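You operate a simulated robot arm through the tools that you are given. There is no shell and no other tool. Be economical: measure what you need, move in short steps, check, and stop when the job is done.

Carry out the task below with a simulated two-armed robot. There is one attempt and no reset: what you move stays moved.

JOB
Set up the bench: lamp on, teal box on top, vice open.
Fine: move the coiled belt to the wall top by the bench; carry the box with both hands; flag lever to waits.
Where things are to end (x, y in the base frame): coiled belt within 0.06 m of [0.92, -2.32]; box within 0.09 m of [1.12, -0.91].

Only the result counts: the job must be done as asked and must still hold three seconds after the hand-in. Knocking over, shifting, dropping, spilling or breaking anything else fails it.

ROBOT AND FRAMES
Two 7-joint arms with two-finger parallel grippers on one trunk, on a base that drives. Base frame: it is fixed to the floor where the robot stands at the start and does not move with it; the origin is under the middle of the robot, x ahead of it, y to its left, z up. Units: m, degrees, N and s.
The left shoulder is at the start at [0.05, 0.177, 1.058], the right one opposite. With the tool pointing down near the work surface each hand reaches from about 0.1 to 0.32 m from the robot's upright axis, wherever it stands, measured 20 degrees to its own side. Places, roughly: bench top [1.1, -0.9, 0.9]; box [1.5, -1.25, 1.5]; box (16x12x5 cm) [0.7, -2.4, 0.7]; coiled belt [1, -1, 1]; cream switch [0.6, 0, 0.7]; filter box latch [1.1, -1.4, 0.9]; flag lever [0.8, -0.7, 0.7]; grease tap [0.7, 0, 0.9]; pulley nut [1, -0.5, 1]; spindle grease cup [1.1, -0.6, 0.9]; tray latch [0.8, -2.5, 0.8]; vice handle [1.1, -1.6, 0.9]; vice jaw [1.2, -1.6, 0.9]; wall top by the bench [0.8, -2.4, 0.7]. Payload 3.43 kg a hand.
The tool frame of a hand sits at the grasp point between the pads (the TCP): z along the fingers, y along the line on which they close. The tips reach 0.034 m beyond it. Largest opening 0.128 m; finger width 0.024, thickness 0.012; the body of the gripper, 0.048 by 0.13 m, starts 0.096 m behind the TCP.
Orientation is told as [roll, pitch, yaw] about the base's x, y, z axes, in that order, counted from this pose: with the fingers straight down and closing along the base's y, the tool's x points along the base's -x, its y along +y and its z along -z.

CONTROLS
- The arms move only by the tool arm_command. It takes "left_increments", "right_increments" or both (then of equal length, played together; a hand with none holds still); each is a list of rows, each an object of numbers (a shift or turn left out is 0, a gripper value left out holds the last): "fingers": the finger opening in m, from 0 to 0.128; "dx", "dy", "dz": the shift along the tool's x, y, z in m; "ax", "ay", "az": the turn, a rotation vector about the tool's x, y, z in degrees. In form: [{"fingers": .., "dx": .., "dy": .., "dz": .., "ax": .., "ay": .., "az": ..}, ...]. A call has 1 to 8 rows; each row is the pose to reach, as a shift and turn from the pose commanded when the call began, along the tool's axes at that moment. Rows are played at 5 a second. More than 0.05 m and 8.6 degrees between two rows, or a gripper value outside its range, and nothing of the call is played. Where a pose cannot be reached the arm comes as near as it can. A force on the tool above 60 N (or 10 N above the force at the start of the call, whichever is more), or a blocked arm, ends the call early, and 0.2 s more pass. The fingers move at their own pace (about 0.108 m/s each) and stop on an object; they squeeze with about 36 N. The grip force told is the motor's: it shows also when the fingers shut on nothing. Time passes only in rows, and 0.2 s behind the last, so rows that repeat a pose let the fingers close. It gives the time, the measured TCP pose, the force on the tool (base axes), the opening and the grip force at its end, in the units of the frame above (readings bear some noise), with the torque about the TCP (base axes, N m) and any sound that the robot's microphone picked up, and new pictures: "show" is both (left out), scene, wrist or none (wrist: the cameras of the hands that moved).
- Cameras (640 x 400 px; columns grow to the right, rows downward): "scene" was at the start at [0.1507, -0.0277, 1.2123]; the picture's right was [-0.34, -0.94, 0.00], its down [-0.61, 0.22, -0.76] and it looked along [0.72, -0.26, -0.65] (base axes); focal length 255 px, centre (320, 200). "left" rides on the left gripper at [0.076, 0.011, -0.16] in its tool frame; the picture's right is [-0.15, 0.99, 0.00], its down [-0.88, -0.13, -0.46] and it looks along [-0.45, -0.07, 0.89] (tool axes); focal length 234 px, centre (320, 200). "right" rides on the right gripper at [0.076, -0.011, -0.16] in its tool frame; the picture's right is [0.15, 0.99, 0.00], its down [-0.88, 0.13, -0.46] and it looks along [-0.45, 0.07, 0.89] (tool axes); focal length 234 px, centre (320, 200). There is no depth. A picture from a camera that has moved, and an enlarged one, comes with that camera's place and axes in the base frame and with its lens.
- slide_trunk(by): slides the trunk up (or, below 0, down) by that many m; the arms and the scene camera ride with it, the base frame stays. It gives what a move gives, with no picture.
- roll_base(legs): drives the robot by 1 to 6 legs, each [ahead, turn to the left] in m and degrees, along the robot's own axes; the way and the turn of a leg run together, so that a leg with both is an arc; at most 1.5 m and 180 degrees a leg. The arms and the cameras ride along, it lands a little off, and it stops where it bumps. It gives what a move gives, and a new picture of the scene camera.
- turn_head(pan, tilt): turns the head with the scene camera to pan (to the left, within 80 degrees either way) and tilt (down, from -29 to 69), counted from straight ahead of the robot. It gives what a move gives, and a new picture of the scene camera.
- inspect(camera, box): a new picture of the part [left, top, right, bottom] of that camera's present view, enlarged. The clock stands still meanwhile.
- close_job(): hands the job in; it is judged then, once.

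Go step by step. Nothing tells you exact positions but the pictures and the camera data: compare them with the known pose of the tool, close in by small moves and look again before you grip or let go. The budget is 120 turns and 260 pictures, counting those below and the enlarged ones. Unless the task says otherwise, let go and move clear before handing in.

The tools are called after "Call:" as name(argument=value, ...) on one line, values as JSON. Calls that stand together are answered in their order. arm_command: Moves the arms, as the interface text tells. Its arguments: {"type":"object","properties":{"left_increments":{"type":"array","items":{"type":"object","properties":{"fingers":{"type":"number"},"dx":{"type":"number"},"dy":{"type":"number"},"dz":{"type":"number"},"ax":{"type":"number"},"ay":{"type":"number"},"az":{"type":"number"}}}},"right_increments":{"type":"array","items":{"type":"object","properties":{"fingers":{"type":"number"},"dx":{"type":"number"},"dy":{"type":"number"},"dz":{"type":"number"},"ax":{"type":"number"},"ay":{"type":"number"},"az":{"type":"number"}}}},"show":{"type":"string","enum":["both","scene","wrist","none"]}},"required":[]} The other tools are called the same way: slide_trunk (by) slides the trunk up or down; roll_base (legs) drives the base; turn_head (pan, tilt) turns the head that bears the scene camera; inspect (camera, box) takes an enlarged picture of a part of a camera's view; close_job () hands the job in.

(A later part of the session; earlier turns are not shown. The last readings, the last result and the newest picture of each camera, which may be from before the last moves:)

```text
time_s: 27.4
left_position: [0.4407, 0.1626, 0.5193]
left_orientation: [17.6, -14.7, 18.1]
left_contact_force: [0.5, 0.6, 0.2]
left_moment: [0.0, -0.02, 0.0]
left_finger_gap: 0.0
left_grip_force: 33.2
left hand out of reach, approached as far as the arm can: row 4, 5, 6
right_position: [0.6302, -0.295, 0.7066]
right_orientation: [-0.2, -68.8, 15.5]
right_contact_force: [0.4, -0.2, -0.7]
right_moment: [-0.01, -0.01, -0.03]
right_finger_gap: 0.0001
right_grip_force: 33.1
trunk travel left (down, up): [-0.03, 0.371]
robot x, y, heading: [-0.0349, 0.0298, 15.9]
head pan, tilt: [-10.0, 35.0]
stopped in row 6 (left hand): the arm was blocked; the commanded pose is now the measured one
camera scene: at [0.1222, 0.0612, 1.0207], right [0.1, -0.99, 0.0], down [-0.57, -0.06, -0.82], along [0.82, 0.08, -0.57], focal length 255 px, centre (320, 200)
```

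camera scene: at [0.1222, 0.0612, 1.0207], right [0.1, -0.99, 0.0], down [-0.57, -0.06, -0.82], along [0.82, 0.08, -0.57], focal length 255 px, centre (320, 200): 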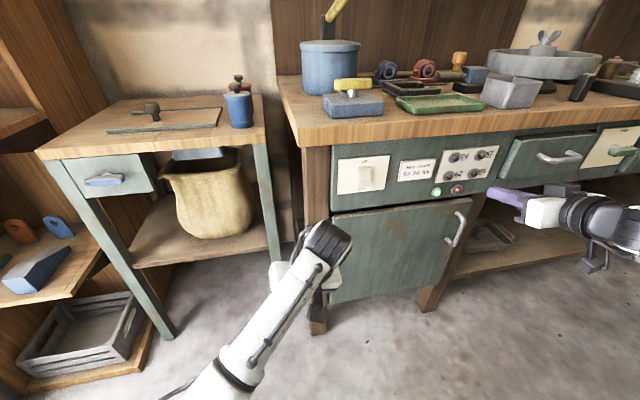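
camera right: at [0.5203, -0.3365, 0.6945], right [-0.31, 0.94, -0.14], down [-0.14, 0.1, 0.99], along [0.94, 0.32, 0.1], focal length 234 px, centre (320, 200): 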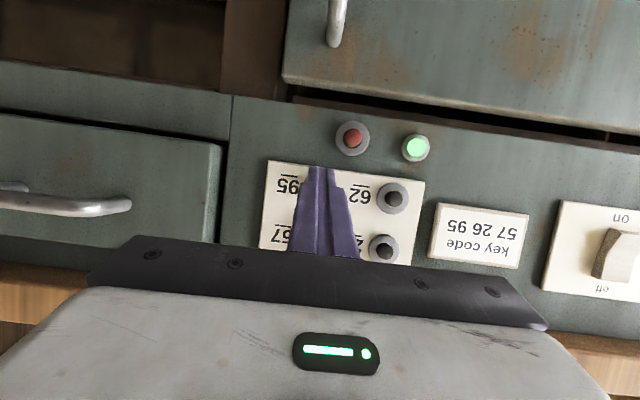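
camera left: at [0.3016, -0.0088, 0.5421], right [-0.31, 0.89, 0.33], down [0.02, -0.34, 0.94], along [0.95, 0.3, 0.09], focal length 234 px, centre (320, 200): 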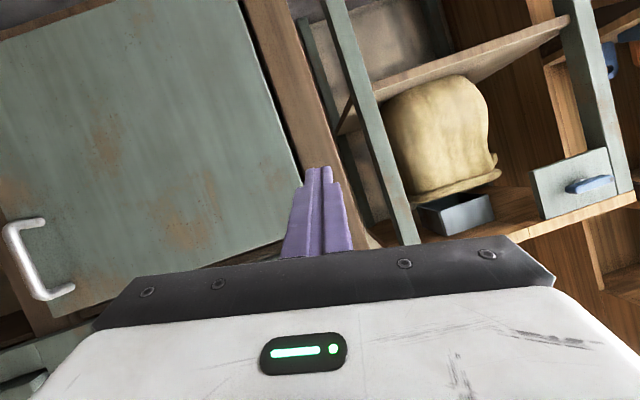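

Call:
arm_command(left_increments=[{"dz": -0.03, "ax": 4, "ay": 4}, {"dz": -0.06, "ax": 8, "ay": 7}, {"dz": -0.09, "ax": 12, "ay": 10}, {"dz": -0.12, "ax": 17, "ay": 14}], show="scene")

```text
time_s: 28.4
left_position: [0.4215, 0.116, 0.6335]
left_orientation: [0.0, -0.9, 20.0]
left_contact_force: [-0.7, -0.4, -0.5]
left_moment: [-0.02, -0.01, 0.01]
left_finger_gap: 0.0
left_grip_force: 32.9
left hand out of reach, approached as far as the arm can: row 1, 2
right_position: [0.6308, -0.296, 0.7059]
right_orientation: [-0.1, -68.9, 15.3]
right_contact_force: [-0.8, 0.0, -0.2]
right_moment: [-0.01, -0.03, -0.06]
right_finger_gap: 0.0003
right_grip_force: 32.7
trunk travel left (down, up): [-0.03, 0.371]
robot x, y, heading: [-0.0346, 0.033, 15.8]
head pan, tilt: [-10.0, 35.0]
camera scene: at [0.1223, 0.0611, 1.0206], right [0.1, -0.99, 0.0], down [-0.57, -0.06, -0.82], along [0.81, 0.08, -0.57], focal length 255 px, centre (320, 200)
```

scene: 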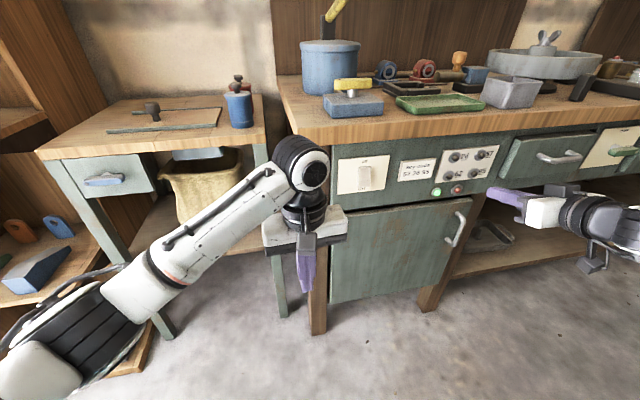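

Call:
arm_command(left_increments=[{"dx": 0.03, "dy": 0.03}, {"dx": 0.06, "dy": 0.06}, {"dx": 0.09, "dy": 0.09}], show="none")

Call:
arm_command(right_increments=[{"dx": 0.0144, "dz": -0.0373}, {"dx": 0.0144, "dz": -0.0373, "dy": 0.045}, {"dx": 0.0144, "dz": -0.0373, "dy": 0.09}, {"dx": 0.0144, "dz": -0.0373, "dy": 0.135}, {"dx": 0.0144, "dz": -0.0373, "dy": 0.18}, {"dx": 0.0144, "dz": -0.0373, "dy": 0.225}, {"dx": 0.008, "dz": -0.042, "dy": 0.26}, {"dx": 0.003, "dz": -0.042, "dy": 0.296}], show="both")

```text
time_s: 29.2
left_position: [0.3041, 0.1695, 0.6309]
left_orientation: [0.0, -1.1, 20.2]
left_contact_force: [0.7, 1.0, 0.4]
left_moment: [0.0, -0.01, 0.0]
left_finger_gap: 0.0
left_grip_force: 33.4
right_position: [0.6299, -0.2957, 0.7055]
right_orientation: [-0.1, -68.9, 15.3]
right_contact_force: [-0.5, 0.2, -0.3]
right_moment: [-0.01, -0.03, 0.0]
right_finger_gap: 0.0001
right_grip_force: 33.0
trunk travel left (down, up): [-0.03, 0.371]
robot x, y, heading: [-0.0324, 0.032, 15.8]
head pan, tilt: [-10.0, 35.0]
```

```text
time_s: 31.0
left_position: [0.3042, 0.1684, 0.6299]
left_orientation: [0.1, -1.0, 20.0]
left_contact_force: [0.3, -0.6, -0.3]
left_moment: [0.01, 0.02, 0.0]
left_finger_gap: 0.0001
left_grip_force: 32.5
right_position: [0.5243, -0.0431, 0.7324]
right_orientation: [5.0, -66.9, 12.9]
right_contact_force: [-0.3, -0.1, -0.7]
right_moment: [-0.01, 0.02, -0.02]
right_finger_gap: 0.0004
right_grip_force: 32.8
right hand out of reach, approached as far as the arm can: row 4, 5, 6, 7, 8
trunk travel left (down, up): [-0.03, 0.371]
robot x, y, heading: [-0.0355, 0.0333, 15.8]
head pan, tilt: [-10.0, 35.0]
camera scene: at [0.1226, 0.0606, 1.0205], right [0.1, -0.99, 0.0], down [-0.57, -0.06, -0.82], along [0.81, 0.08, -0.57], focal length 255 px, centre (320, 200)
camera right: at [0.3586, -0.1068, 0.7246], right [-0.35, 0.93, -0.1], down [-0.1, 0.07, 0.99], along [0.93, 0.36, 0.07], focal length 234 px, centre (320, 200)
```

scene: 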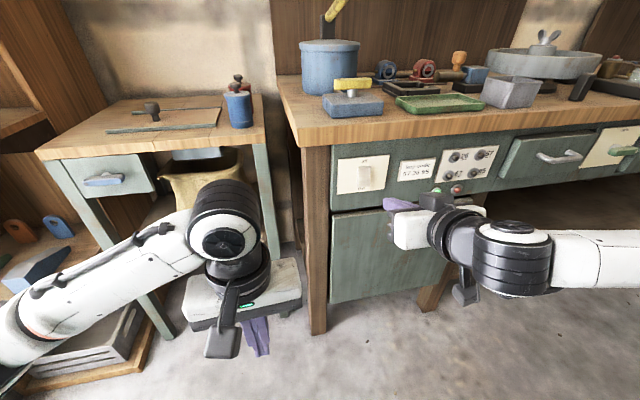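
right: 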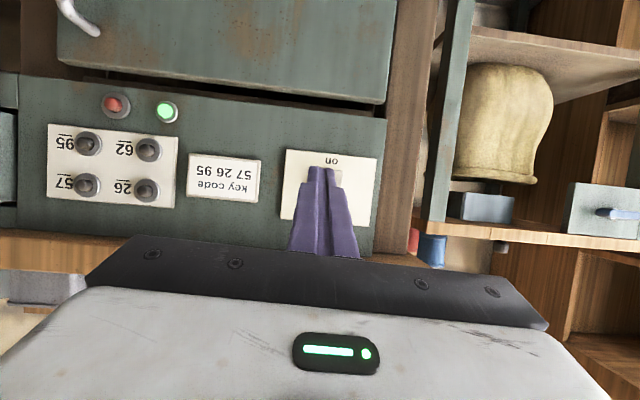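

Call:
arm_command(right_increments=[{"dx": -0.003, "dy": 0.01, "dz": 0.026}, {"dx": -0.0062, "dy": 0.0196, "dz": 0.0523}], show="both")

```text
time_s: 31.6
left_position: [0.3037, 0.1695, 0.6309]
left_orientation: [0.0, -1.1, 20.1]
left_contact_force: [-0.2, -0.2, -0.1]
left_moment: [-0.01, -0.01, -0.02]
left_finger_gap: 0.0002
left_grip_force: 32.7
right_position: [0.568, -0.0105, 0.722]
right_orientation: [4.9, -66.9, 13.2]
right_contact_force: [-0.2, -0.3, -0.1]
right_moment: [-0.01, 0.0, -0.03]
right_finger_gap: 0.0
right_grip_force: 32.9
trunk travel left (down, up): [-0.03, 0.371]
robot x, y, heading: [-0.0347, 0.0317, 15.5]
head pan, tilt: [-10.0, 35.0]
camera scene: at [0.1223, 0.0611, 1.0207], right [0.1, -0.99, 0.0], down [-0.57, -0.06, -0.82], along [0.82, 0.08, -0.57], focal length 255 px, centre (320, 200)
camera right: at [0.4025, -0.0729, 0.7142], right [-0.36, 0.93, -0.1], down [-0.1, 0.07, 0.99], along [0.93, 0.36, 0.07], focal length 234 px, centre (320, 200)
```

scene: 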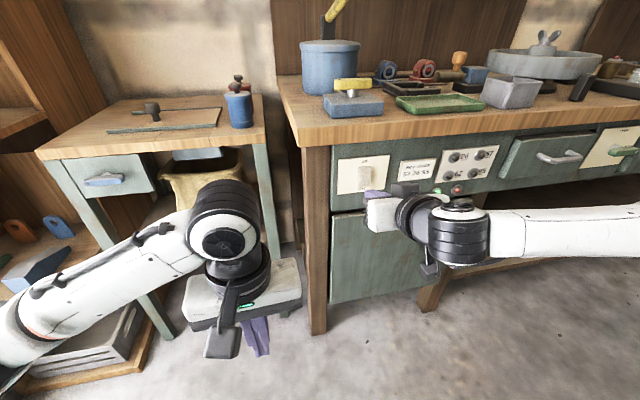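
right: 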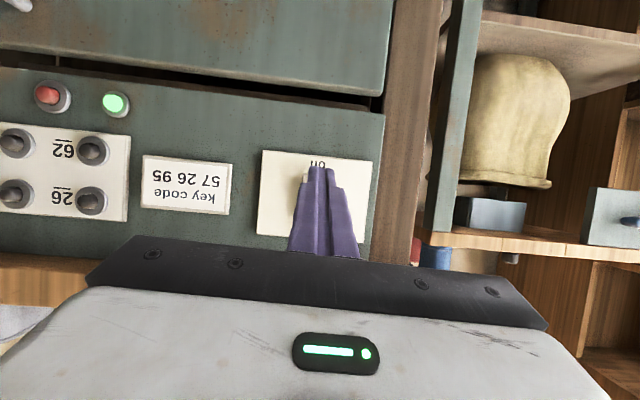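

Call:
arm_command(right_increments=[{"dx": 0, "dy": -0.003, "dz": 0.016}, {"dx": -0.0043, "dy": -0.003, "dz": 0.0254}, {"dx": -0.0074, "dy": -0.003, "dz": 0.0318}, {"dx": -0.0094, "dy": -0.003, "dz": 0.0374}], show="wrist")

Call:
inspect(camera="scene", box=[320, 130, 480, 230])

```text
time_s: 32.6
left_position: [0.3018, 0.1695, 0.6313]
left_orientation: [0.0, -1.1, 20.1]
left_contact_force: [-0.3, -0.6, -0.5]
left_moment: [-0.02, 0.02, 0.01]
left_finger_gap: 0.0002
left_grip_force: 32.8
right_position: [0.5977, -0.0027, 0.7168]
right_orientation: [5.1, -66.7, 13.0]
right_contact_force: [-33.4, -15.6, 2.8]
right_moment: [-0.03, -0.03, -0.13]
right_finger_gap: 0.0
right_grip_force: 33.6
trunk travel left (down, up): [-0.03, 0.371]
robot x, y, heading: [-0.0359, 0.0296, 15.8]
head pan, tilt: [-10.0, 35.0]
heard: click
camera right: at [0.434, -0.0651, 0.7093], right [-0.36, 0.93, -0.1], down [-0.1, 0.07, 0.99], along [0.93, 0.36, 0.07], focal length 234 px, centre (320, 200)
```

right: 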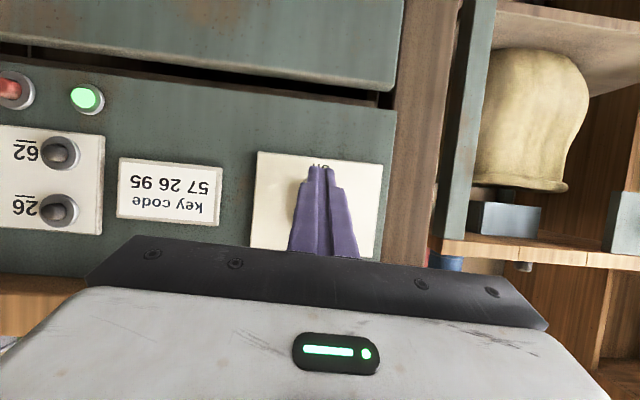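

```text
4.00 times, centred on (400, 180) of scene
camera zoom: at [0.1198, 0.06, 1.0212], right [0.1, -1.0, 0.0], down [-0.57, -0.06, -0.82], along [0.82, 0.08, -0.57], focal length 1019 px, centre (0, 280)
```

zoom: 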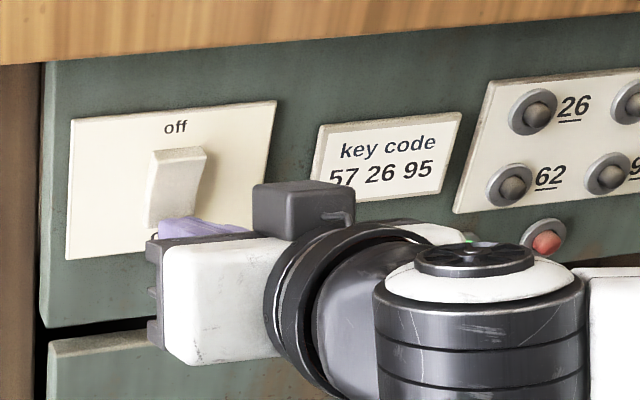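

The rocker clicked over to on. Back off and check the lamp under the shelf.

Call:
arm_command(right_increments=[{"dx": 0.0156, "dz": -0.0368}, {"dx": 0.035, "dz": -0.08, "dy": -0.02}, {"dx": 0.035, "dz": -0.08, "dy": -0.065}, {"dx": 0.035, "dz": -0.08, "dy": -0.11}, {"dx": 0.035, "dz": -0.08, "dy": -0.15}], show="none")

Call:
turn_head(pan=-20, tilt=5)

```text
refused: row 2 steps farther than a row can; nothing moved
```

```text
time_s: 33.5
left_position: [0.3032, 0.1692, 0.6315]
left_orientation: [-0.1, -1.3, 20.0]
left_contact_force: [-1.0, 0.2, 0.8]
left_moment: [-0.01, 0.02, 0.0]
left_finger_gap: 0.0
left_grip_force: 33.2
right_position: [0.6, -0.0017, 0.7163]
right_orientation: [5.2, -66.7, 13.2]
right_contact_force: [-48.0, -26.2, 1.0]
right_moment: [-0.34, -0.02, -0.41]
right_finger_gap: 0.0
right_grip_force: 33.1
trunk travel left (down, up): [-0.03, 0.371]
robot x, y, heading: [-0.0339, 0.0299, 15.8]
head pan, tilt: [-20.0, 5.0]
camera scene: at [0.1236, 0.044, 1.0693], right [-0.07, -1.0, 0.0], down [-0.08, 0.01, -1.0], along [0.99, -0.07, -0.08], focal length 255 px, centre (320, 200)
```

scene: 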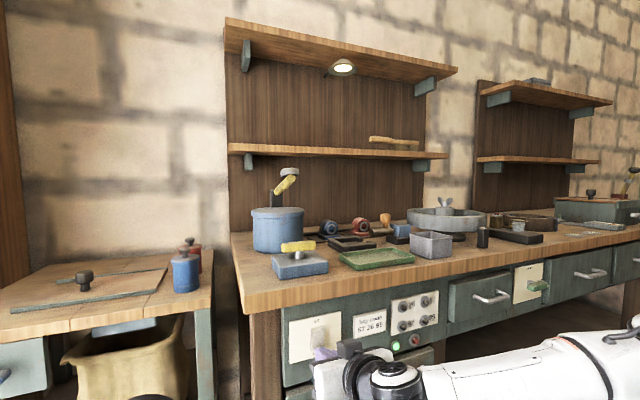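

The lamp is lit. Now back the hand off and shift the robot about 0.5 m along the bench to reach the flag lever.

Call:
arm_command(right_increments=[{"dx": 0.0156, "dz": -0.0368}, {"dx": 0.03, "dz": -0.074}, {"dx": 0.03, "dz": -0.074, "dy": -0.045}, {"dx": 0.03, "dz": -0.074, "dy": -0.09}, {"dx": 0.03, "dz": -0.074, "dy": -0.13}, {"dx": 0.03, "dz": -0.074, "dy": -0.17}], show="none")

Call:
roll_base(legs=[[-0.12, 0], [0, -90], [0.49, 0], [0, 90]])

Call:
turn_head(pan=-25, tilt=25)

```text
time_s: 34.9
left_position: [0.3046, 0.169, 0.6296]
left_orientation: [-0.1, -1.1, 20.1]
left_contact_force: [0.6, -0.6, -0.3]
left_moment: [0.01, -0.02, 0.02]
left_finger_gap: 0.0001
left_grip_force: 33.3
right_position: [0.5789, -0.1862, 0.7119]
right_orientation: [5.0, -66.9, 13.2]
right_contact_force: [0.0, -0.5, -0.2]
right_moment: [-0.03, -0.01, 0.03]
right_finger_gap: 0.0
right_grip_force: 32.8
right hand out of reach, approached as far as the arm can: row 2, 3
trunk travel left (down, up): [-0.03, 0.371]
robot x, y, heading: [-0.0314, 0.0309, 15.9]
head pan, tilt: [-20.0, 5.0]
```

```text
time_s: 46.5
left_position: [0.3054, -0.3575, 0.6297]
left_orientation: [0.0, -1.0, 18.7]
left_contact_force: [0.1, 0.3, 0.3]
left_moment: [0.01, 0.01, -0.01]
left_finger_gap: 0.0
left_grip_force: 33.1
right_position: [0.571, -0.7196, 0.7111]
right_orientation: [4.9, -66.9, 11.6]
right_contact_force: [-0.7, 0.1, 0.2]
right_moment: [0.01, 0.01, -0.01]
right_finger_gap: 0.0002
right_grip_force: 33.0
trunk travel left (down, up): [-0.03, 0.371]
robot x, y, heading: [-0.036, -0.4826, 14.3]
head pan, tilt: [-20.0, 5.0]
camera scene: at [0.1243, -0.4764, 1.0689], right [-0.1, -1.0, 0.0], down [-0.09, 0.01, -1.0], along [0.99, -0.1, -0.09], focal length 255 px, centre (320, 200)
```

scene: 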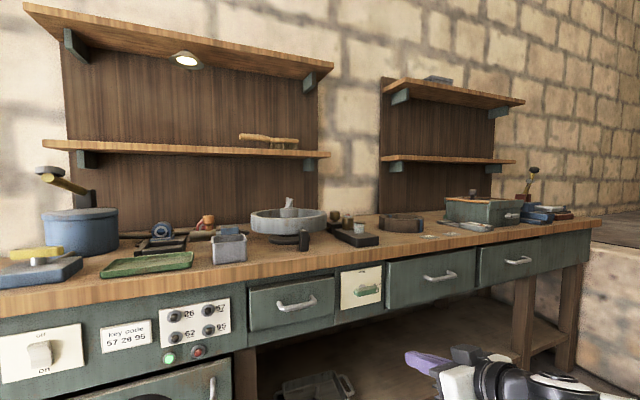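

```text
time_s: 47.3
left_position: [0.3057, -0.3574, 0.6303]
left_orientation: [0.0, -0.9, 18.6]
left_contact_force: [1.0, 0.0, 0.2]
left_moment: [0.0, -0.02, 0.01]
left_finger_gap: 0.0
left_grip_force: 32.8
right_position: [0.571, -0.7189, 0.7102]
right_orientation: [4.9, -66.8, 11.7]
right_contact_force: [-1.0, 0.1, 0.3]
right_moment: [-0.01, -0.03, 0.01]
right_finger_gap: 0.0
right_grip_force: 32.4
trunk travel left (down, up): [-0.03, 0.371]
robot x, y, heading: [-0.0371, -0.4841, 14.2]
head pan, tilt: [-25.0, 25.0]
camera scene: at [0.1235, -0.4843, 1.0365], right [-0.19, -0.98, 0.0], down [-0.41, 0.08, -0.91], along [0.89, -0.17, -0.42], focal length 255 px, centre (320, 200)
```

scene: 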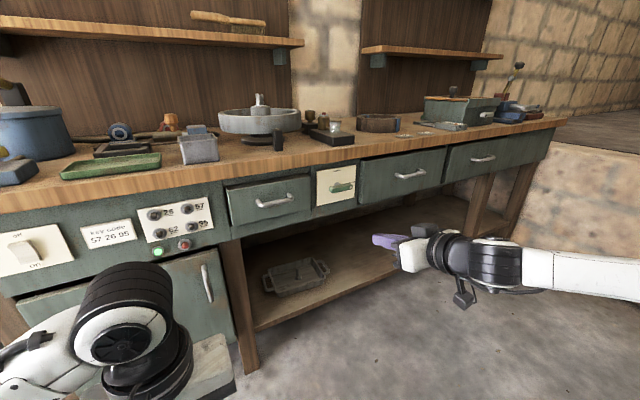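

Call:
inspect(camera="right", box=[160, 60, 480, 260])

Call:
inspect(camera="scene", box=[290, 145, 386, 205])

```text
2.00 times, centred on (320, 160) of right
camera zoom: at [0.4041, -0.7776, 0.7038], right [-0.33, 0.94, -0.1], down [-0.1, 0.07, 0.99], along [0.94, 0.34, 0.07], focal length 468 px, centre (320, 280)
```

zoom: 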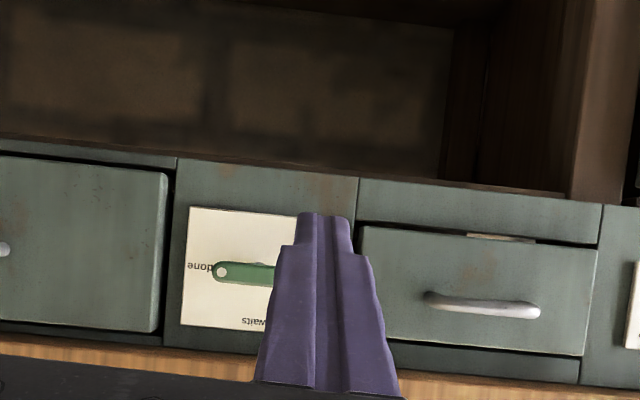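

```text
6.67 times, centred on (338, 175) of scene
camera zoom: at [0.1235, -0.4843, 1.0365], right [-0.19, -0.98, 0.0], down [-0.41, 0.08, -0.91], along [0.89, -0.17, -0.42], focal length 1699 px, centre (200, 367)
```

zoom: 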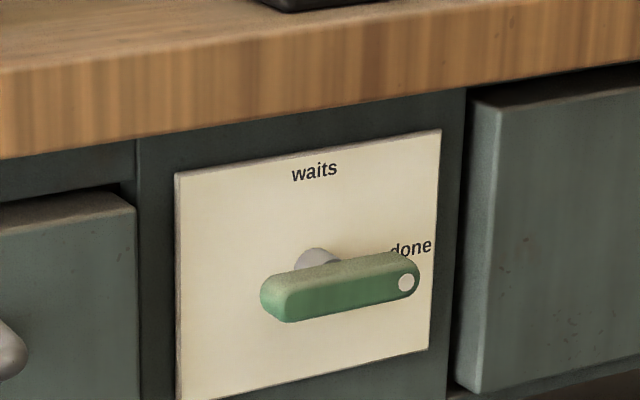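

Lever end (white dot) ≈ bench-frame n 0.60, z 0.735, and its hub 3 cm left of it. I'll drive 0.13 m closer and bring the closed fingertips just under the lever's end.

Call:
roll_base(legs=[[0.13, 1.5]])

Call:
arm_command(right_increments=[{"dx": 0.01, "dy": -0.035, "dz": 0.004}, {"dx": 0.01, "dy": -0.07, "dz": 0.004}], show="both")

```text
time_s: 48.6
left_position: [0.4261, -0.3155, 0.6299]
left_orientation: [0.0, -1.1, 20.1]
left_contact_force: [-0.1, 0.4, 0.8]
left_moment: [-0.01, 0.01, 0.0]
left_finger_gap: 0.0
left_grip_force: 32.9
right_position: [0.7037, -0.6696, 0.7118]
right_orientation: [4.9, -66.9, 13.3]
right_contact_force: [0.0, 0.0, 0.5]
right_moment: [0.02, 0.0, 0.01]
right_finger_gap: 0.0002
right_grip_force: 33.3
trunk travel left (down, up): [-0.03, 0.371]
robot x, y, heading: [0.0893, -0.4509, 15.9]
head pan, tilt: [-25.0, 25.0]
camera scene: at [0.2487, -0.4465, 1.0365], right [-0.16, -0.99, 0.0], down [-0.42, 0.07, -0.91], along [0.89, -0.14, -0.42], focal length 255 px, centre (320, 200)
```

scene: 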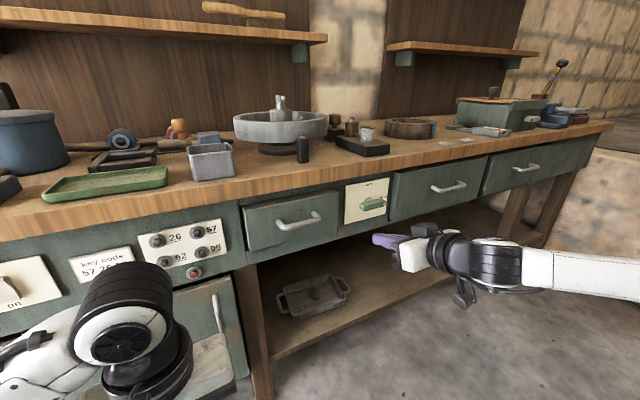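

```text
time_s: 49.2
left_position: [0.4267, -0.3145, 0.6305]
left_orientation: [0.0, -1.0, 20.2]
left_contact_force: [0.7, -0.5, -0.5]
left_moment: [-0.02, -0.01, -0.03]
left_finger_gap: 0.0
left_grip_force: 32.9
right_position: [0.7251, -0.7351, 0.6986]
right_orientation: [4.9, -66.9, 13.1]
right_contact_force: [-0.1, -0.2, -0.1]
right_moment: [0.0, 0.0, 0.02]
right_finger_gap: 0.0001
right_grip_force: 32.9
trunk travel left (down, up): [-0.03, 0.371]
robot x, y, heading: [0.0875, -0.4484, 16.0]
head pan, tilt: [-25.0, 25.0]
camera scene: at [0.2488, -0.4465, 1.0364], right [-0.16, -0.99, 0.0], down [-0.42, 0.07, -0.91], along [0.89, -0.14, -0.42], focal length 255 px, centre (320, 200)
camera right: at [0.5594, -0.7978, 0.6901], right [-0.36, 0.93, -0.1], down [-0.1, 0.07, 0.99], along [0.93, 0.36, 0.07], focal length 234 px, centre (320, 200)
```

scene: 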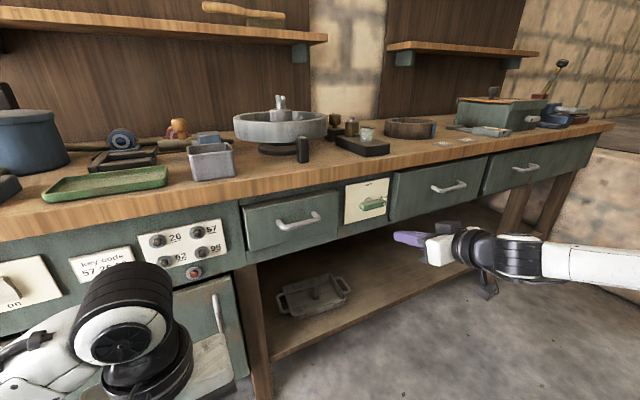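
right: 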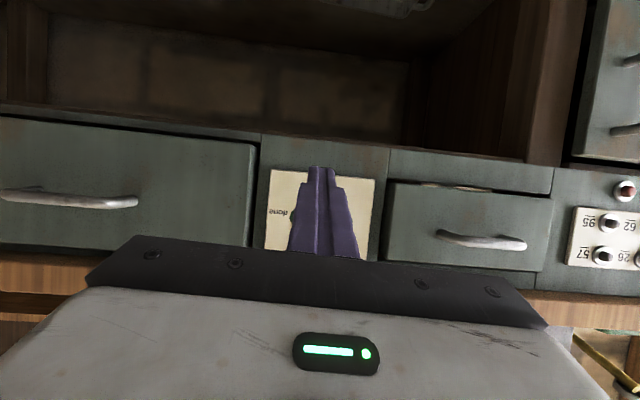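

Call:
arm_command(right_increments=[{"dx": -0.0156, "dy": -0.012, "dz": 0.0369}, {"dx": -0.0316, "dy": -0.012, "dz": 0.0738}], show="wrist")

Call:
inspect(camera="scene", box=[320, 160, 480, 260])

Call:
inspect(camera="right", box=[240, 130, 400, 230])

```text
time_s: 49.8
left_position: [0.4268, -0.3147, 0.6302]
left_orientation: [0.0, -1.1, 20.2]
left_contact_force: [-0.5, 0.0, 0.6]
left_moment: [0.03, -0.01, -0.03]
left_finger_gap: 0.0002
left_grip_force: 33.2
right_position: [0.8036, -0.7209, 0.6992]
right_orientation: [5.1, -66.9, 13.0]
right_contact_force: [0.4, 0.0, -0.3]
right_moment: [-0.03, 0.02, 0.01]
right_finger_gap: 0.0
right_grip_force: 32.9
trunk travel left (down, up): [-0.03, 0.371]
robot x, y, heading: [0.0882, -0.4501, 16.0]
head pan, tilt: [-25.0, 25.0]
camera right: at [0.6384, -0.7841, 0.6918], right [-0.36, 0.93, -0.1], down [-0.1, 0.07, 0.99], along [0.93, 0.36, 0.07], focal length 234 px, centre (320, 200)
```

right: 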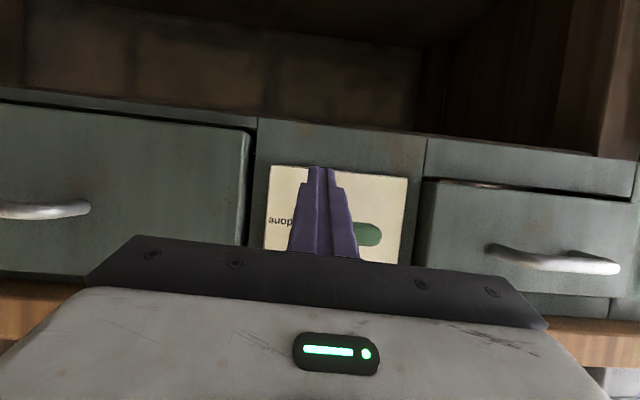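

```text
4.00 times, centred on (400, 210) of scene
camera zoom: at [0.2486, -0.4465, 1.0365], right [-0.16, -0.99, 0.0], down [-0.42, 0.07, -0.91], along [0.89, -0.14, -0.42], focal length 1019 px, centre (0, 160)
```

zoom: 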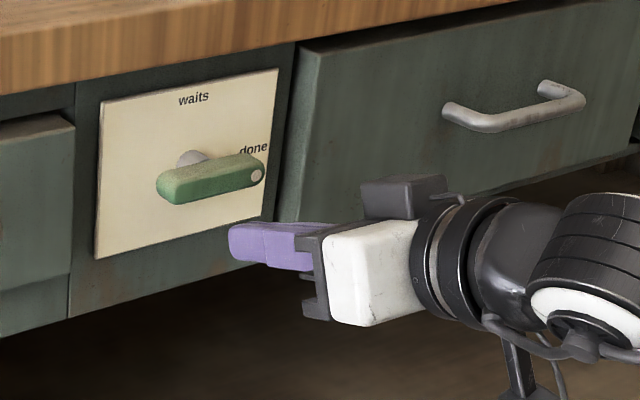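

```text
4.00 times, centred on (320, 180) of right
camera zoom: at [0.6384, -0.7841, 0.6918], right [-0.36, 0.93, -0.1], down [-0.1, 0.07, 0.99], along [0.93, 0.36, 0.07], focal length 937 px, centre (320, 280)
```

zoom: 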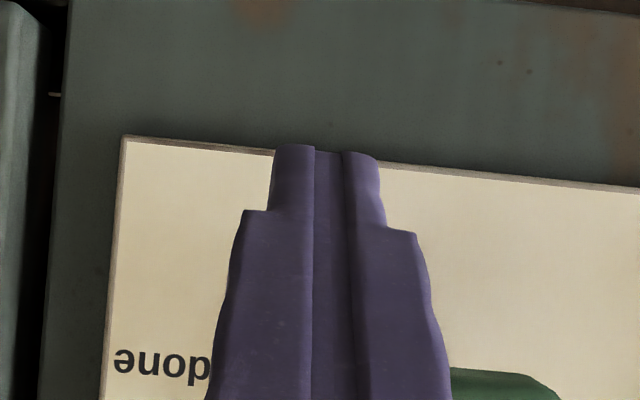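

Call:
arm_command(right_increments=[{"dx": -0.0193, "dy": -0.0013, "dz": -0.0083}, {"dx": -0.027, "dy": -0.0045, "dz": -0.012}, {"dx": -0.0357, "dy": -0.0077, "dz": -0.0153}, {"dx": -0.044, "dy": -0.006, "dz": -0.019}], show="wrist")

Call:
inspect(camera="scene", box=[320, 160, 480, 260])

```text
time_s: 50.8
left_position: [0.4268, -0.3152, 0.6298]
left_orientation: [0.1, -1.0, 20.1]
left_contact_force: [-0.1, -0.6, -0.3]
left_moment: [0.01, -0.03, 0.01]
left_finger_gap: 0.0
left_grip_force: 32.9
right_position: [0.8072, -0.7292, 0.7463]
right_orientation: [4.9, -67.0, 13.3]
right_contact_force: [-0.5, -0.1, -0.5]
right_moment: [-0.03, -0.01, -0.03]
right_finger_gap: 0.0003
right_grip_force: 32.9
trunk travel left (down, up): [-0.03, 0.371]
robot x, y, heading: [0.0906, -0.4491, 15.9]
head pan, tilt: [-25.0, 25.0]
camera right: at [0.6417, -0.7923, 0.7389], right [-0.36, 0.93, -0.1], down [-0.1, 0.07, 0.99], along [0.93, 0.36, 0.07], focal length 234 px, centre (320, 200)
```

right: 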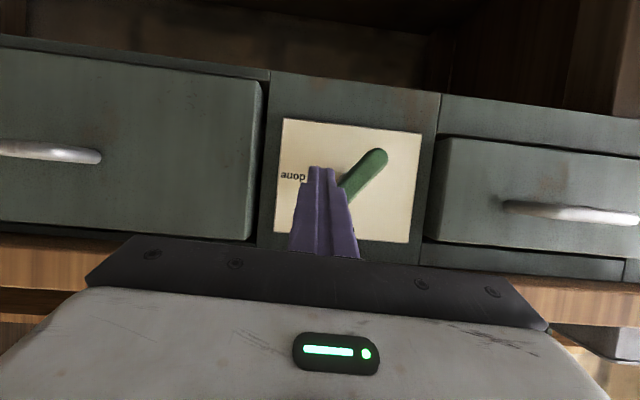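

```text
4.00 times, centred on (400, 210) of scene
camera zoom: at [0.2488, -0.4465, 1.0365], right [-0.16, -0.99, 0.0], down [-0.42, 0.07, -0.91], along [0.89, -0.14, -0.42], focal length 1019 px, centre (0, 160)
```

zoom: 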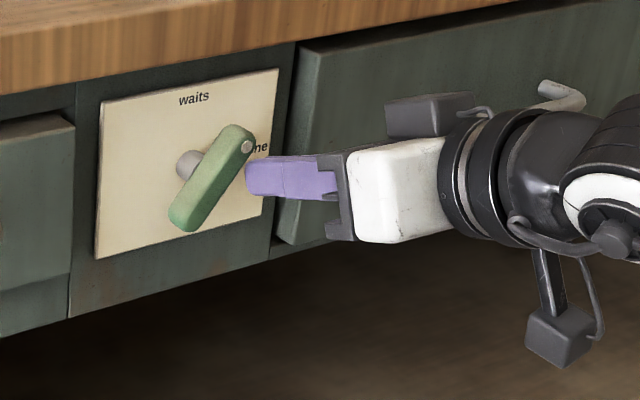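

Call:
arm_command(right_increments=[{"dx": -0.0086, "dy": 0.001, "dz": -0.0035}, {"dx": -0.016, "dy": 0.006, "dz": -0.0067}, {"dx": -0.0219, "dy": 0.0135, "dz": -0.0092}], show="wrist")

Call:
inspect(camera="scene", box=[320, 160, 480, 260])

```text
time_s: 51.6
left_position: [0.4264, -0.3144, 0.63]
left_orientation: [0.0, -1.0, 20.2]
left_contact_force: [0.4, 0.5, 0.4]
left_moment: [-0.01, -0.01, 0.02]
left_finger_gap: 0.0
left_grip_force: 32.6
right_position: [0.8016, -0.7201, 0.7715]
right_orientation: [4.8, -67.0, 13.2]
right_contact_force: [1.5, -1.4, -0.2]
right_moment: [-0.02, -0.01, -0.07]
right_finger_gap: 0.0
right_grip_force: 33.2
trunk travel left (down, up): [-0.03, 0.371]
robot x, y, heading: [0.0869, -0.4502, 16.0]
head pan, tilt: [-25.0, 25.0]
camera right: at [0.6365, -0.7818, 0.7636], right [-0.36, 0.93, -0.1], down [-0.1, 0.07, 0.99], along [0.93, 0.36, 0.07], focal length 234 px, centre (320, 200)
```

right: 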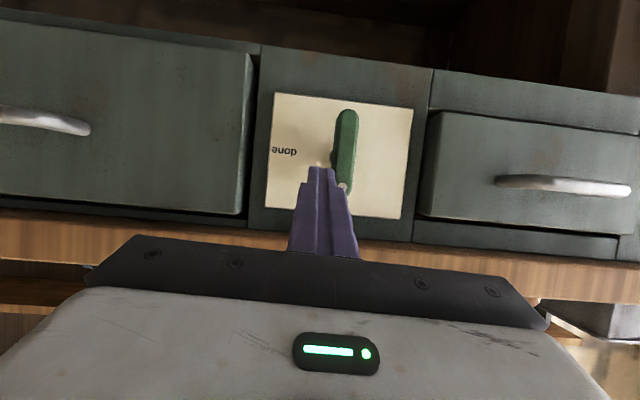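

```text
4.00 times, centred on (400, 210) of scene
camera zoom: at [0.2489, -0.4466, 1.0364], right [-0.16, -0.99, 0.0], down [-0.42, 0.07, -0.91], along [0.89, -0.14, -0.42], focal length 1019 px, centre (0, 160)
```

zoom: 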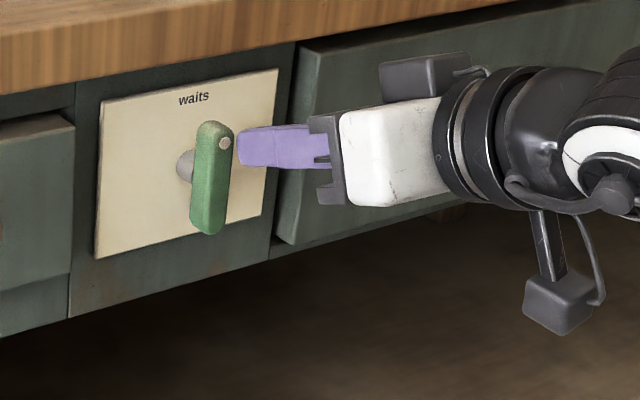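

The lever is nearly vertical at "waits"; one small extra nudge left, then back away.

Call:
arm_command(right_increments=[{"dy": 0.0035, "dx": -0.0015}], show="wrist")

Call:
inspect(camera="scene", box=[320, 160, 480, 260])

```text
time_s: 52.0
left_position: [0.427, -0.3158, 0.6303]
left_orientation: [0.1, -1.0, 20.2]
left_contact_force: [-1.1, -0.6, -0.1]
left_moment: [-0.02, 0.03, 0.01]
left_finger_gap: 0.0
left_grip_force: 33.0
right_position: [0.8004, -0.718, 0.7727]
right_orientation: [4.5, -66.8, 13.2]
right_contact_force: [0.7, -9.9, -1.2]
right_moment: [-0.15, 0.01, -0.32]
right_finger_gap: 0.0
right_grip_force: 33.3
trunk travel left (down, up): [-0.03, 0.371]
robot x, y, heading: [0.0881, -0.4501, 15.7]
head pan, tilt: [-25.0, 25.0]
camera right: at [0.636, -0.7805, 0.7644], right [-0.35, 0.93, -0.1], down [-0.1, 0.07, 0.99], along [0.93, 0.36, 0.07], focal length 234 px, centre (320, 200)
```

right: 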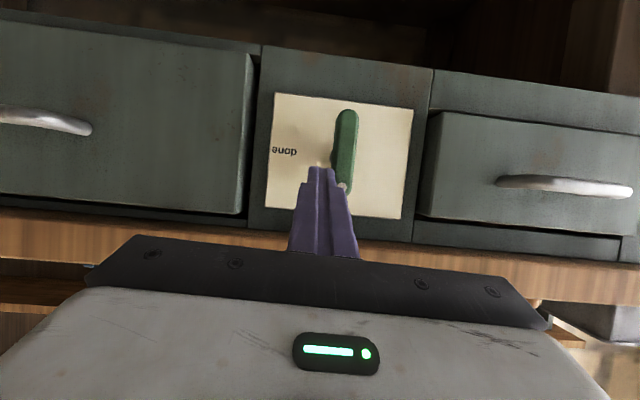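

```text
4.00 times, centred on (400, 210) of scene
camera zoom: at [0.2489, -0.4474, 1.0364], right [-0.16, -0.99, 0.0], down [-0.42, 0.07, -0.91], along [0.89, -0.15, -0.42], focal length 1019 px, centre (0, 160)
```

zoom: 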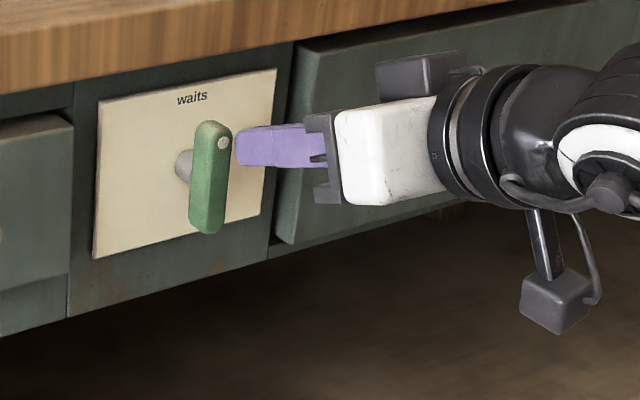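

Lever is against its stop at "waits". I'll back away, raise the trunk, turn the right hand down again, and move along to view the belt and the vice.

Call:
arm_command(right_increments=[{"dx": 0.004, "dy": -0.01, "dz": -0.02}, {"dx": 0.0195, "dy": -0.015, "dz": -0.046}, {"dx": 0.036, "dy": -0.015, "dz": -0.085}], show="none")

Call:
roll_base(legs=[[-0.2, 0]])

Call:
slide_trunk(by=0.34)

Call:
arm_command(right_increments=[{"ay": 8}, {"ay": 16}, {"ay": 24}, {"ay": 32}, {"ay": 40}, {"ay": 48}, {"ay": 56}, {"ay": 64}], left_increments=[{"fingers": 0.1}, {"fingers": 0.1}, {}, {}, {}, {}, {}, {}], show="scene")

```text
time_s: 52.8
left_position: [0.4264, -0.3149, 0.6304]
left_orientation: [0.1, -0.9, 20.1]
left_contact_force: [0.4, -1.0, -0.1]
left_moment: [0.04, 0.03, -0.01]
left_finger_gap: 0.0
left_grip_force: 33.0
right_position: [0.7165, -0.757, 0.7705]
right_orientation: [5.1, -66.9, 13.1]
right_contact_force: [0.2, -0.1, -0.1]
right_moment: [0.02, -0.01, 0.01]
right_finger_gap: 0.0001
right_grip_force: 32.9
trunk travel left (down, up): [-0.03, 0.371]
robot x, y, heading: [0.0888, -0.4517, 15.4]
head pan, tilt: [-25.0, 25.0]
```

```text
time_s: 54.4
left_position: [0.2366, -0.3667, 0.6309]
left_orientation: [0.0, -0.9, 20.1]
left_contact_force: [0.2, 0.4, 0.8]
left_moment: [0.0, -0.01, 0.01]
left_finger_gap: 0.0
left_grip_force: 33.3
right_position: [0.5283, -0.8118, 0.7713]
right_orientation: [4.8, -66.9, 13.2]
right_contact_force: [-0.1, 0.1, -0.2]
right_moment: [0.01, 0.03, 0.01]
right_finger_gap: 0.0
right_grip_force: 32.4
trunk travel left (down, up): [-0.03, 0.371]
robot x, y, heading: [-0.1029, -0.5065, 15.9]
head pan, tilt: [-25.0, 25.0]
camera scene: at [0.0584, -0.5004, 1.0364], right [-0.16, -0.99, 0.0], down [-0.42, 0.07, -0.91], along [0.89, -0.14, -0.42], focal length 255 px, centre (320, 200)
```

scene: 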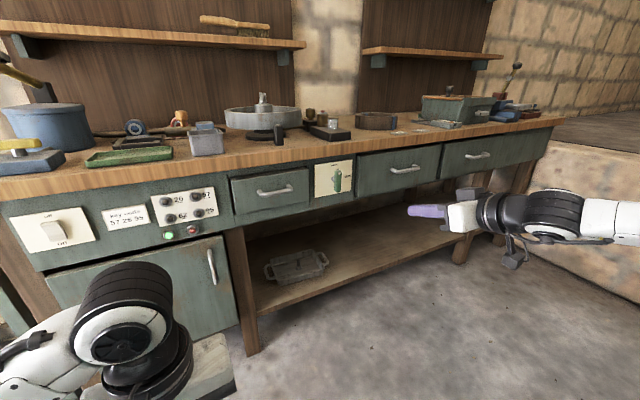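

```text
time_s: 57.7
left_position: [0.2365, -0.3684, 0.9702]
left_orientation: [-0.1, -1.0, 20.0]
left_contact_force: [-0.1, -0.2, -0.6]
left_moment: [0.01, 0.0, 0.03]
left_finger_gap: 0.0
left_grip_force: 33.1
right_position: [0.528, -0.8105, 1.111]
right_orientation: [4.9, -66.9, 13.2]
right_contact_force: [-0.9, -0.2, -0.7]
right_moment: [-0.01, 0.01, -0.02]
right_finger_gap: 0.0
right_grip_force: 33.2
trunk travel left (down, up): [-0.37, 0.031]
robot x, y, heading: [-0.0985, -0.5049, 15.8]
head pan, tilt: [-25.0, 25.0]
```

```text
time_s: 59.5
left_position: [0.2367, -0.3675, 0.9699]
left_orientation: [-0.1, -1.0, 20.1]
left_contact_force: [-0.5, 0.6, 0.5]
left_moment: [-0.03, -0.04, -0.03]
left_finger_gap: 0.0998
left_grip_force: 0.0
right_position: [0.5232, -0.808, 1.1105]
right_orientation: [1.8, -2.9, 17.4]
right_contact_force: [-0.8, 0.5, 0.1]
right_moment: [-0.02, -0.04, 0.0]
right_finger_gap: 0.0
right_grip_force: 33.0
right hand out of reach, approached as far as the arm can: row 8
trunk travel left (down, up): [-0.37, 0.031]
robot x, y, heading: [-0.0997, -0.5026, 15.8]
head pan, tilt: [-25.0, 25.0]
camera scene: at [0.058, -0.4991, 1.3765], right [-0.16, -0.99, 0.0], down [-0.42, 0.07, -0.91], along [0.89, -0.14, -0.42], focal length 255 px, centre (320, 200)
```

scene: 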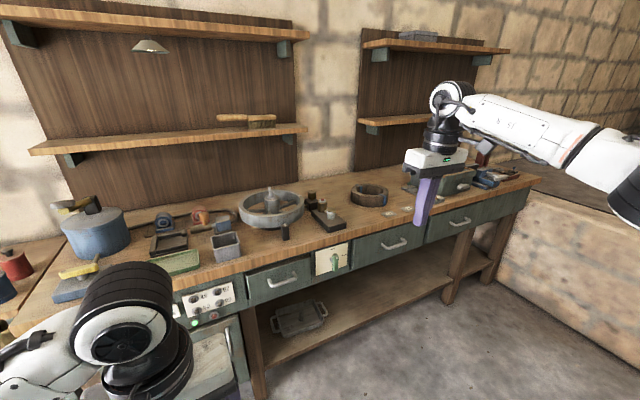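

Call:
arm_command(right_increments=[{"dx": 0.04}, {"dx": 0.08}, {"dx": 0.12}, {"dx": 0.16}], show="none")

Call:
roll_base(legs=[[0, -90], [0.7, 0]])

Call:
turn_head(pan=25, tilt=30)

Call:
turn_head(pan=-10, tilt=30)

```text
time_s: 60.5
left_position: [0.2362, -0.3695, 0.9704]
left_orientation: [0.0, -1.0, 20.1]
left_contact_force: [0.3, -0.3, -0.8]
left_moment: [-0.02, -0.01, -0.02]
left_finger_gap: 0.1002
left_grip_force: 0.0
right_position: [0.3705, -0.8598, 1.104]
right_orientation: [2.0, -2.9, 17.6]
right_contact_force: [0.0, 0.6, -0.4]
right_moment: [0.02, 0.0, 0.02]
right_finger_gap: 0.0
right_grip_force: 32.5
trunk travel left (down, up): [-0.37, 0.031]
robot x, y, heading: [-0.1051, -0.5021, 15.9]
head pan, tilt: [-25.0, 25.0]
```

```text
time_s: 68.3
left_position: [0.2247, -1.5358, 0.97]
left_orientation: [0.0, -1.0, -70.4]
left_contact_force: [0.3, -0.9, -0.4]
left_moment: [0.02, -0.02, -0.02]
left_finger_gap: 0.1
left_grip_force: 0.1
right_position: [-0.2675, -1.667, 1.1034]
right_orientation: [1.9, -3.0, -72.8]
right_contact_force: [0.9, 0.0, -0.2]
right_moment: [0.03, 0.02, 0.04]
right_finger_gap: 0.0
right_grip_force: 32.7
trunk travel left (down, up): [-0.37, 0.031]
robot x, y, heading: [0.09, -1.1957, -74.8]
head pan, tilt: [-25.0, 25.0]
camera scene: at [0.0934, -1.3545, 1.3764], right [-0.99, 0.17, 0.0], down [0.07, 0.42, -0.91], along [-0.15, -0.89, -0.42], focal length 255 px, centre (320, 200)
```

scene: 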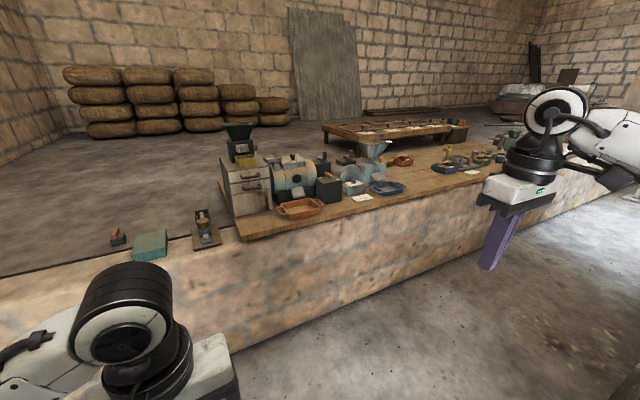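

```text
time_s: 69.5
left_position: [0.2243, -1.5348, 0.9695]
left_orientation: [0.1, -1.0, -70.3]
left_contact_force: [-1.5, -0.4, 0.1]
left_moment: [0.0, 0.02, 0.02]
left_finger_gap: 0.0998
left_grip_force: 0.1
right_position: [-0.2666, -1.6669, 1.1045]
right_orientation: [1.9, -3.0, -72.8]
right_contact_force: [-0.1, 0.3, -0.3]
right_moment: [0.02, -0.01, -0.03]
right_finger_gap: 0.0001
right_grip_force: 33.2
trunk travel left (down, up): [-0.37, 0.031]
robot x, y, heading: [0.0903, -1.198, -74.9]
head pan, tilt: [25.0, 30.0]
camera scene: at [0.1672, -1.3323, 1.3685], right [-0.76, -0.65, 0.0], down [-0.32, 0.38, -0.87], along [0.56, -0.66, -0.5], focal length 255 px, centre (320, 200)
```

scene: 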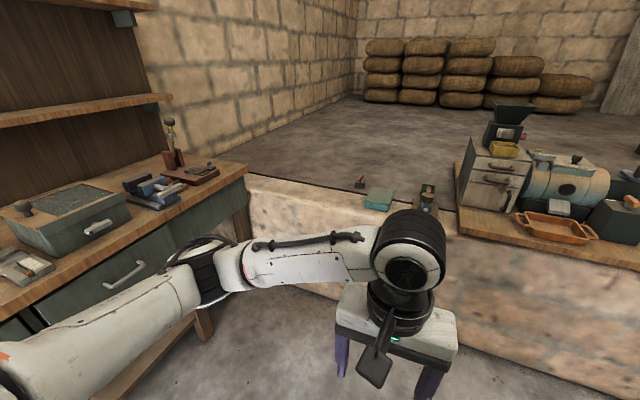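

```text
time_s: 70.5
left_position: [0.2234, -1.5351, 0.9706]
left_orientation: [-0.1, -1.0, -70.4]
left_contact_force: [-0.7, 0.2, 0.4]
left_moment: [-0.02, -0.03, 0.01]
left_finger_gap: 0.0999
left_grip_force: 0.1
right_position: [-0.2681, -1.6667, 1.1049]
right_orientation: [1.9, -3.0, -72.9]
right_contact_force: [0.2, -0.1, -0.2]
right_moment: [0.02, 0.03, 0.0]
right_finger_gap: 0.0002
right_grip_force: 32.2
trunk travel left (down, up): [-0.37, 0.031]
robot x, y, heading: [0.0905, -1.1968, -74.7]
head pan, tilt: [-10.0, 30.0]
camera scene: at [0.1173, -1.3534, 1.3685], right [-1.0, -0.1, 0.0], down [-0.05, 0.5, -0.87], along [0.08, -0.86, -0.5], focal length 255 px, centre (320, 200)
```

scene: 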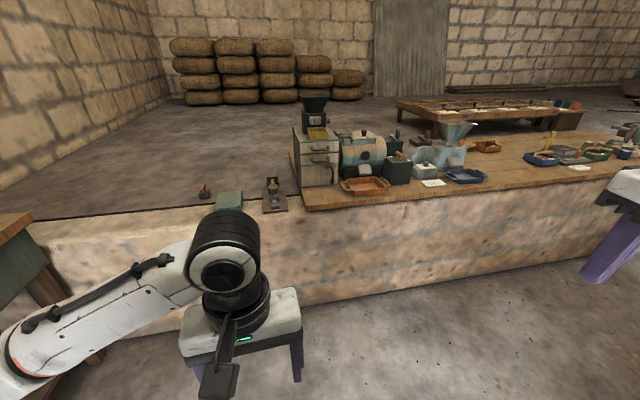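

The teal box is on the low wall top, between a small red thing and a latch plate. Zoom there and at the vice.

Call:
turn_head(pan=40, tilt=30)

Call:
inspect(camera="scene", box=[390, 150, 550, 250])

Call:
inspect(camera="scene", box=[120, 120, 344, 260])

```text
time_s: 71.7
left_position: [0.2241, -1.5363, 0.97]
left_orientation: [0.0, -1.0, -70.4]
left_contact_force: [-0.5, 0.8, 0.2]
left_moment: [0.02, 0.0, 0.0]
left_finger_gap: 0.0999
left_grip_force: 0.2
right_position: [-0.2674, -1.6677, 1.1035]
right_orientation: [1.9, -3.0, -72.8]
right_contact_force: [0.2, -0.1, -0.2]
right_moment: [0.0, -0.01, 0.03]
right_finger_gap: 0.0
right_grip_force: 32.8
trunk travel left (down, up): [-0.37, 0.031]
robot x, y, heading: [0.088, -1.1975, -74.6]
head pan, tilt: [40.0, 30.0]
camera scene: at [0.1831, -1.3148, 1.3685], right [-0.57, -0.82, 0.0], down [-0.41, 0.28, -0.87], along [0.71, -0.49, -0.5], focal length 255 px, centre (320, 200)
```

scene: 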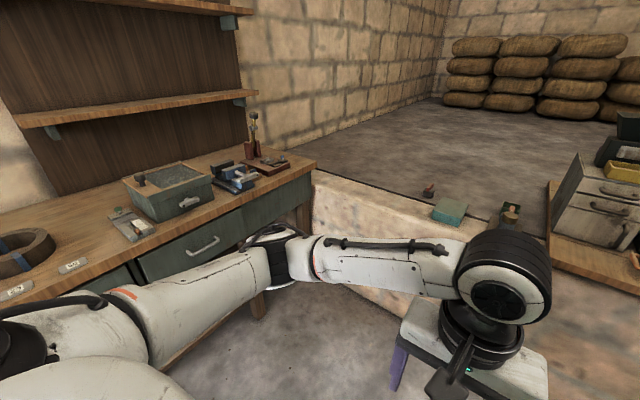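

```text
4.00 times, centred on (470, 200) of scene
camera zoom: at [0.1831, -1.3148, 1.3685], right [-0.57, -0.82, 0.0], down [-0.41, 0.28, -0.87], along [0.71, -0.49, -0.5], focal length 1019 px, centre (-280, 200)
```

zoom: 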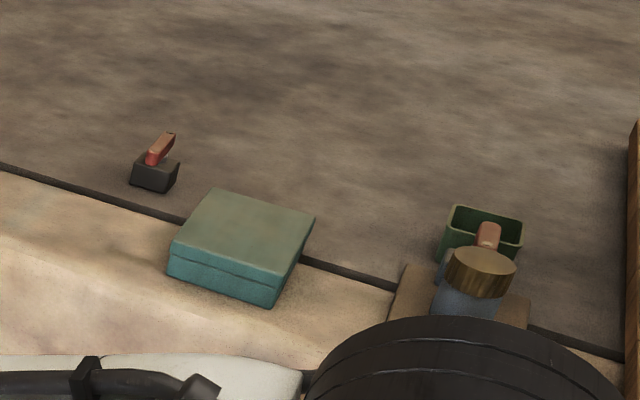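

```text
2.86 times, centred on (232, 190) of scene
camera zoom: at [0.1831, -1.3148, 1.3685], right [-0.57, -0.82, 0.0], down [-0.41, 0.28, -0.87], along [0.71, -0.49, -0.5], focal length 728 px, centre (571, 229)
```

zoom: 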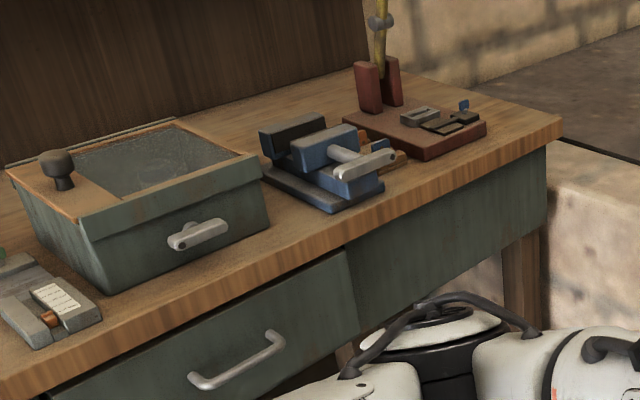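

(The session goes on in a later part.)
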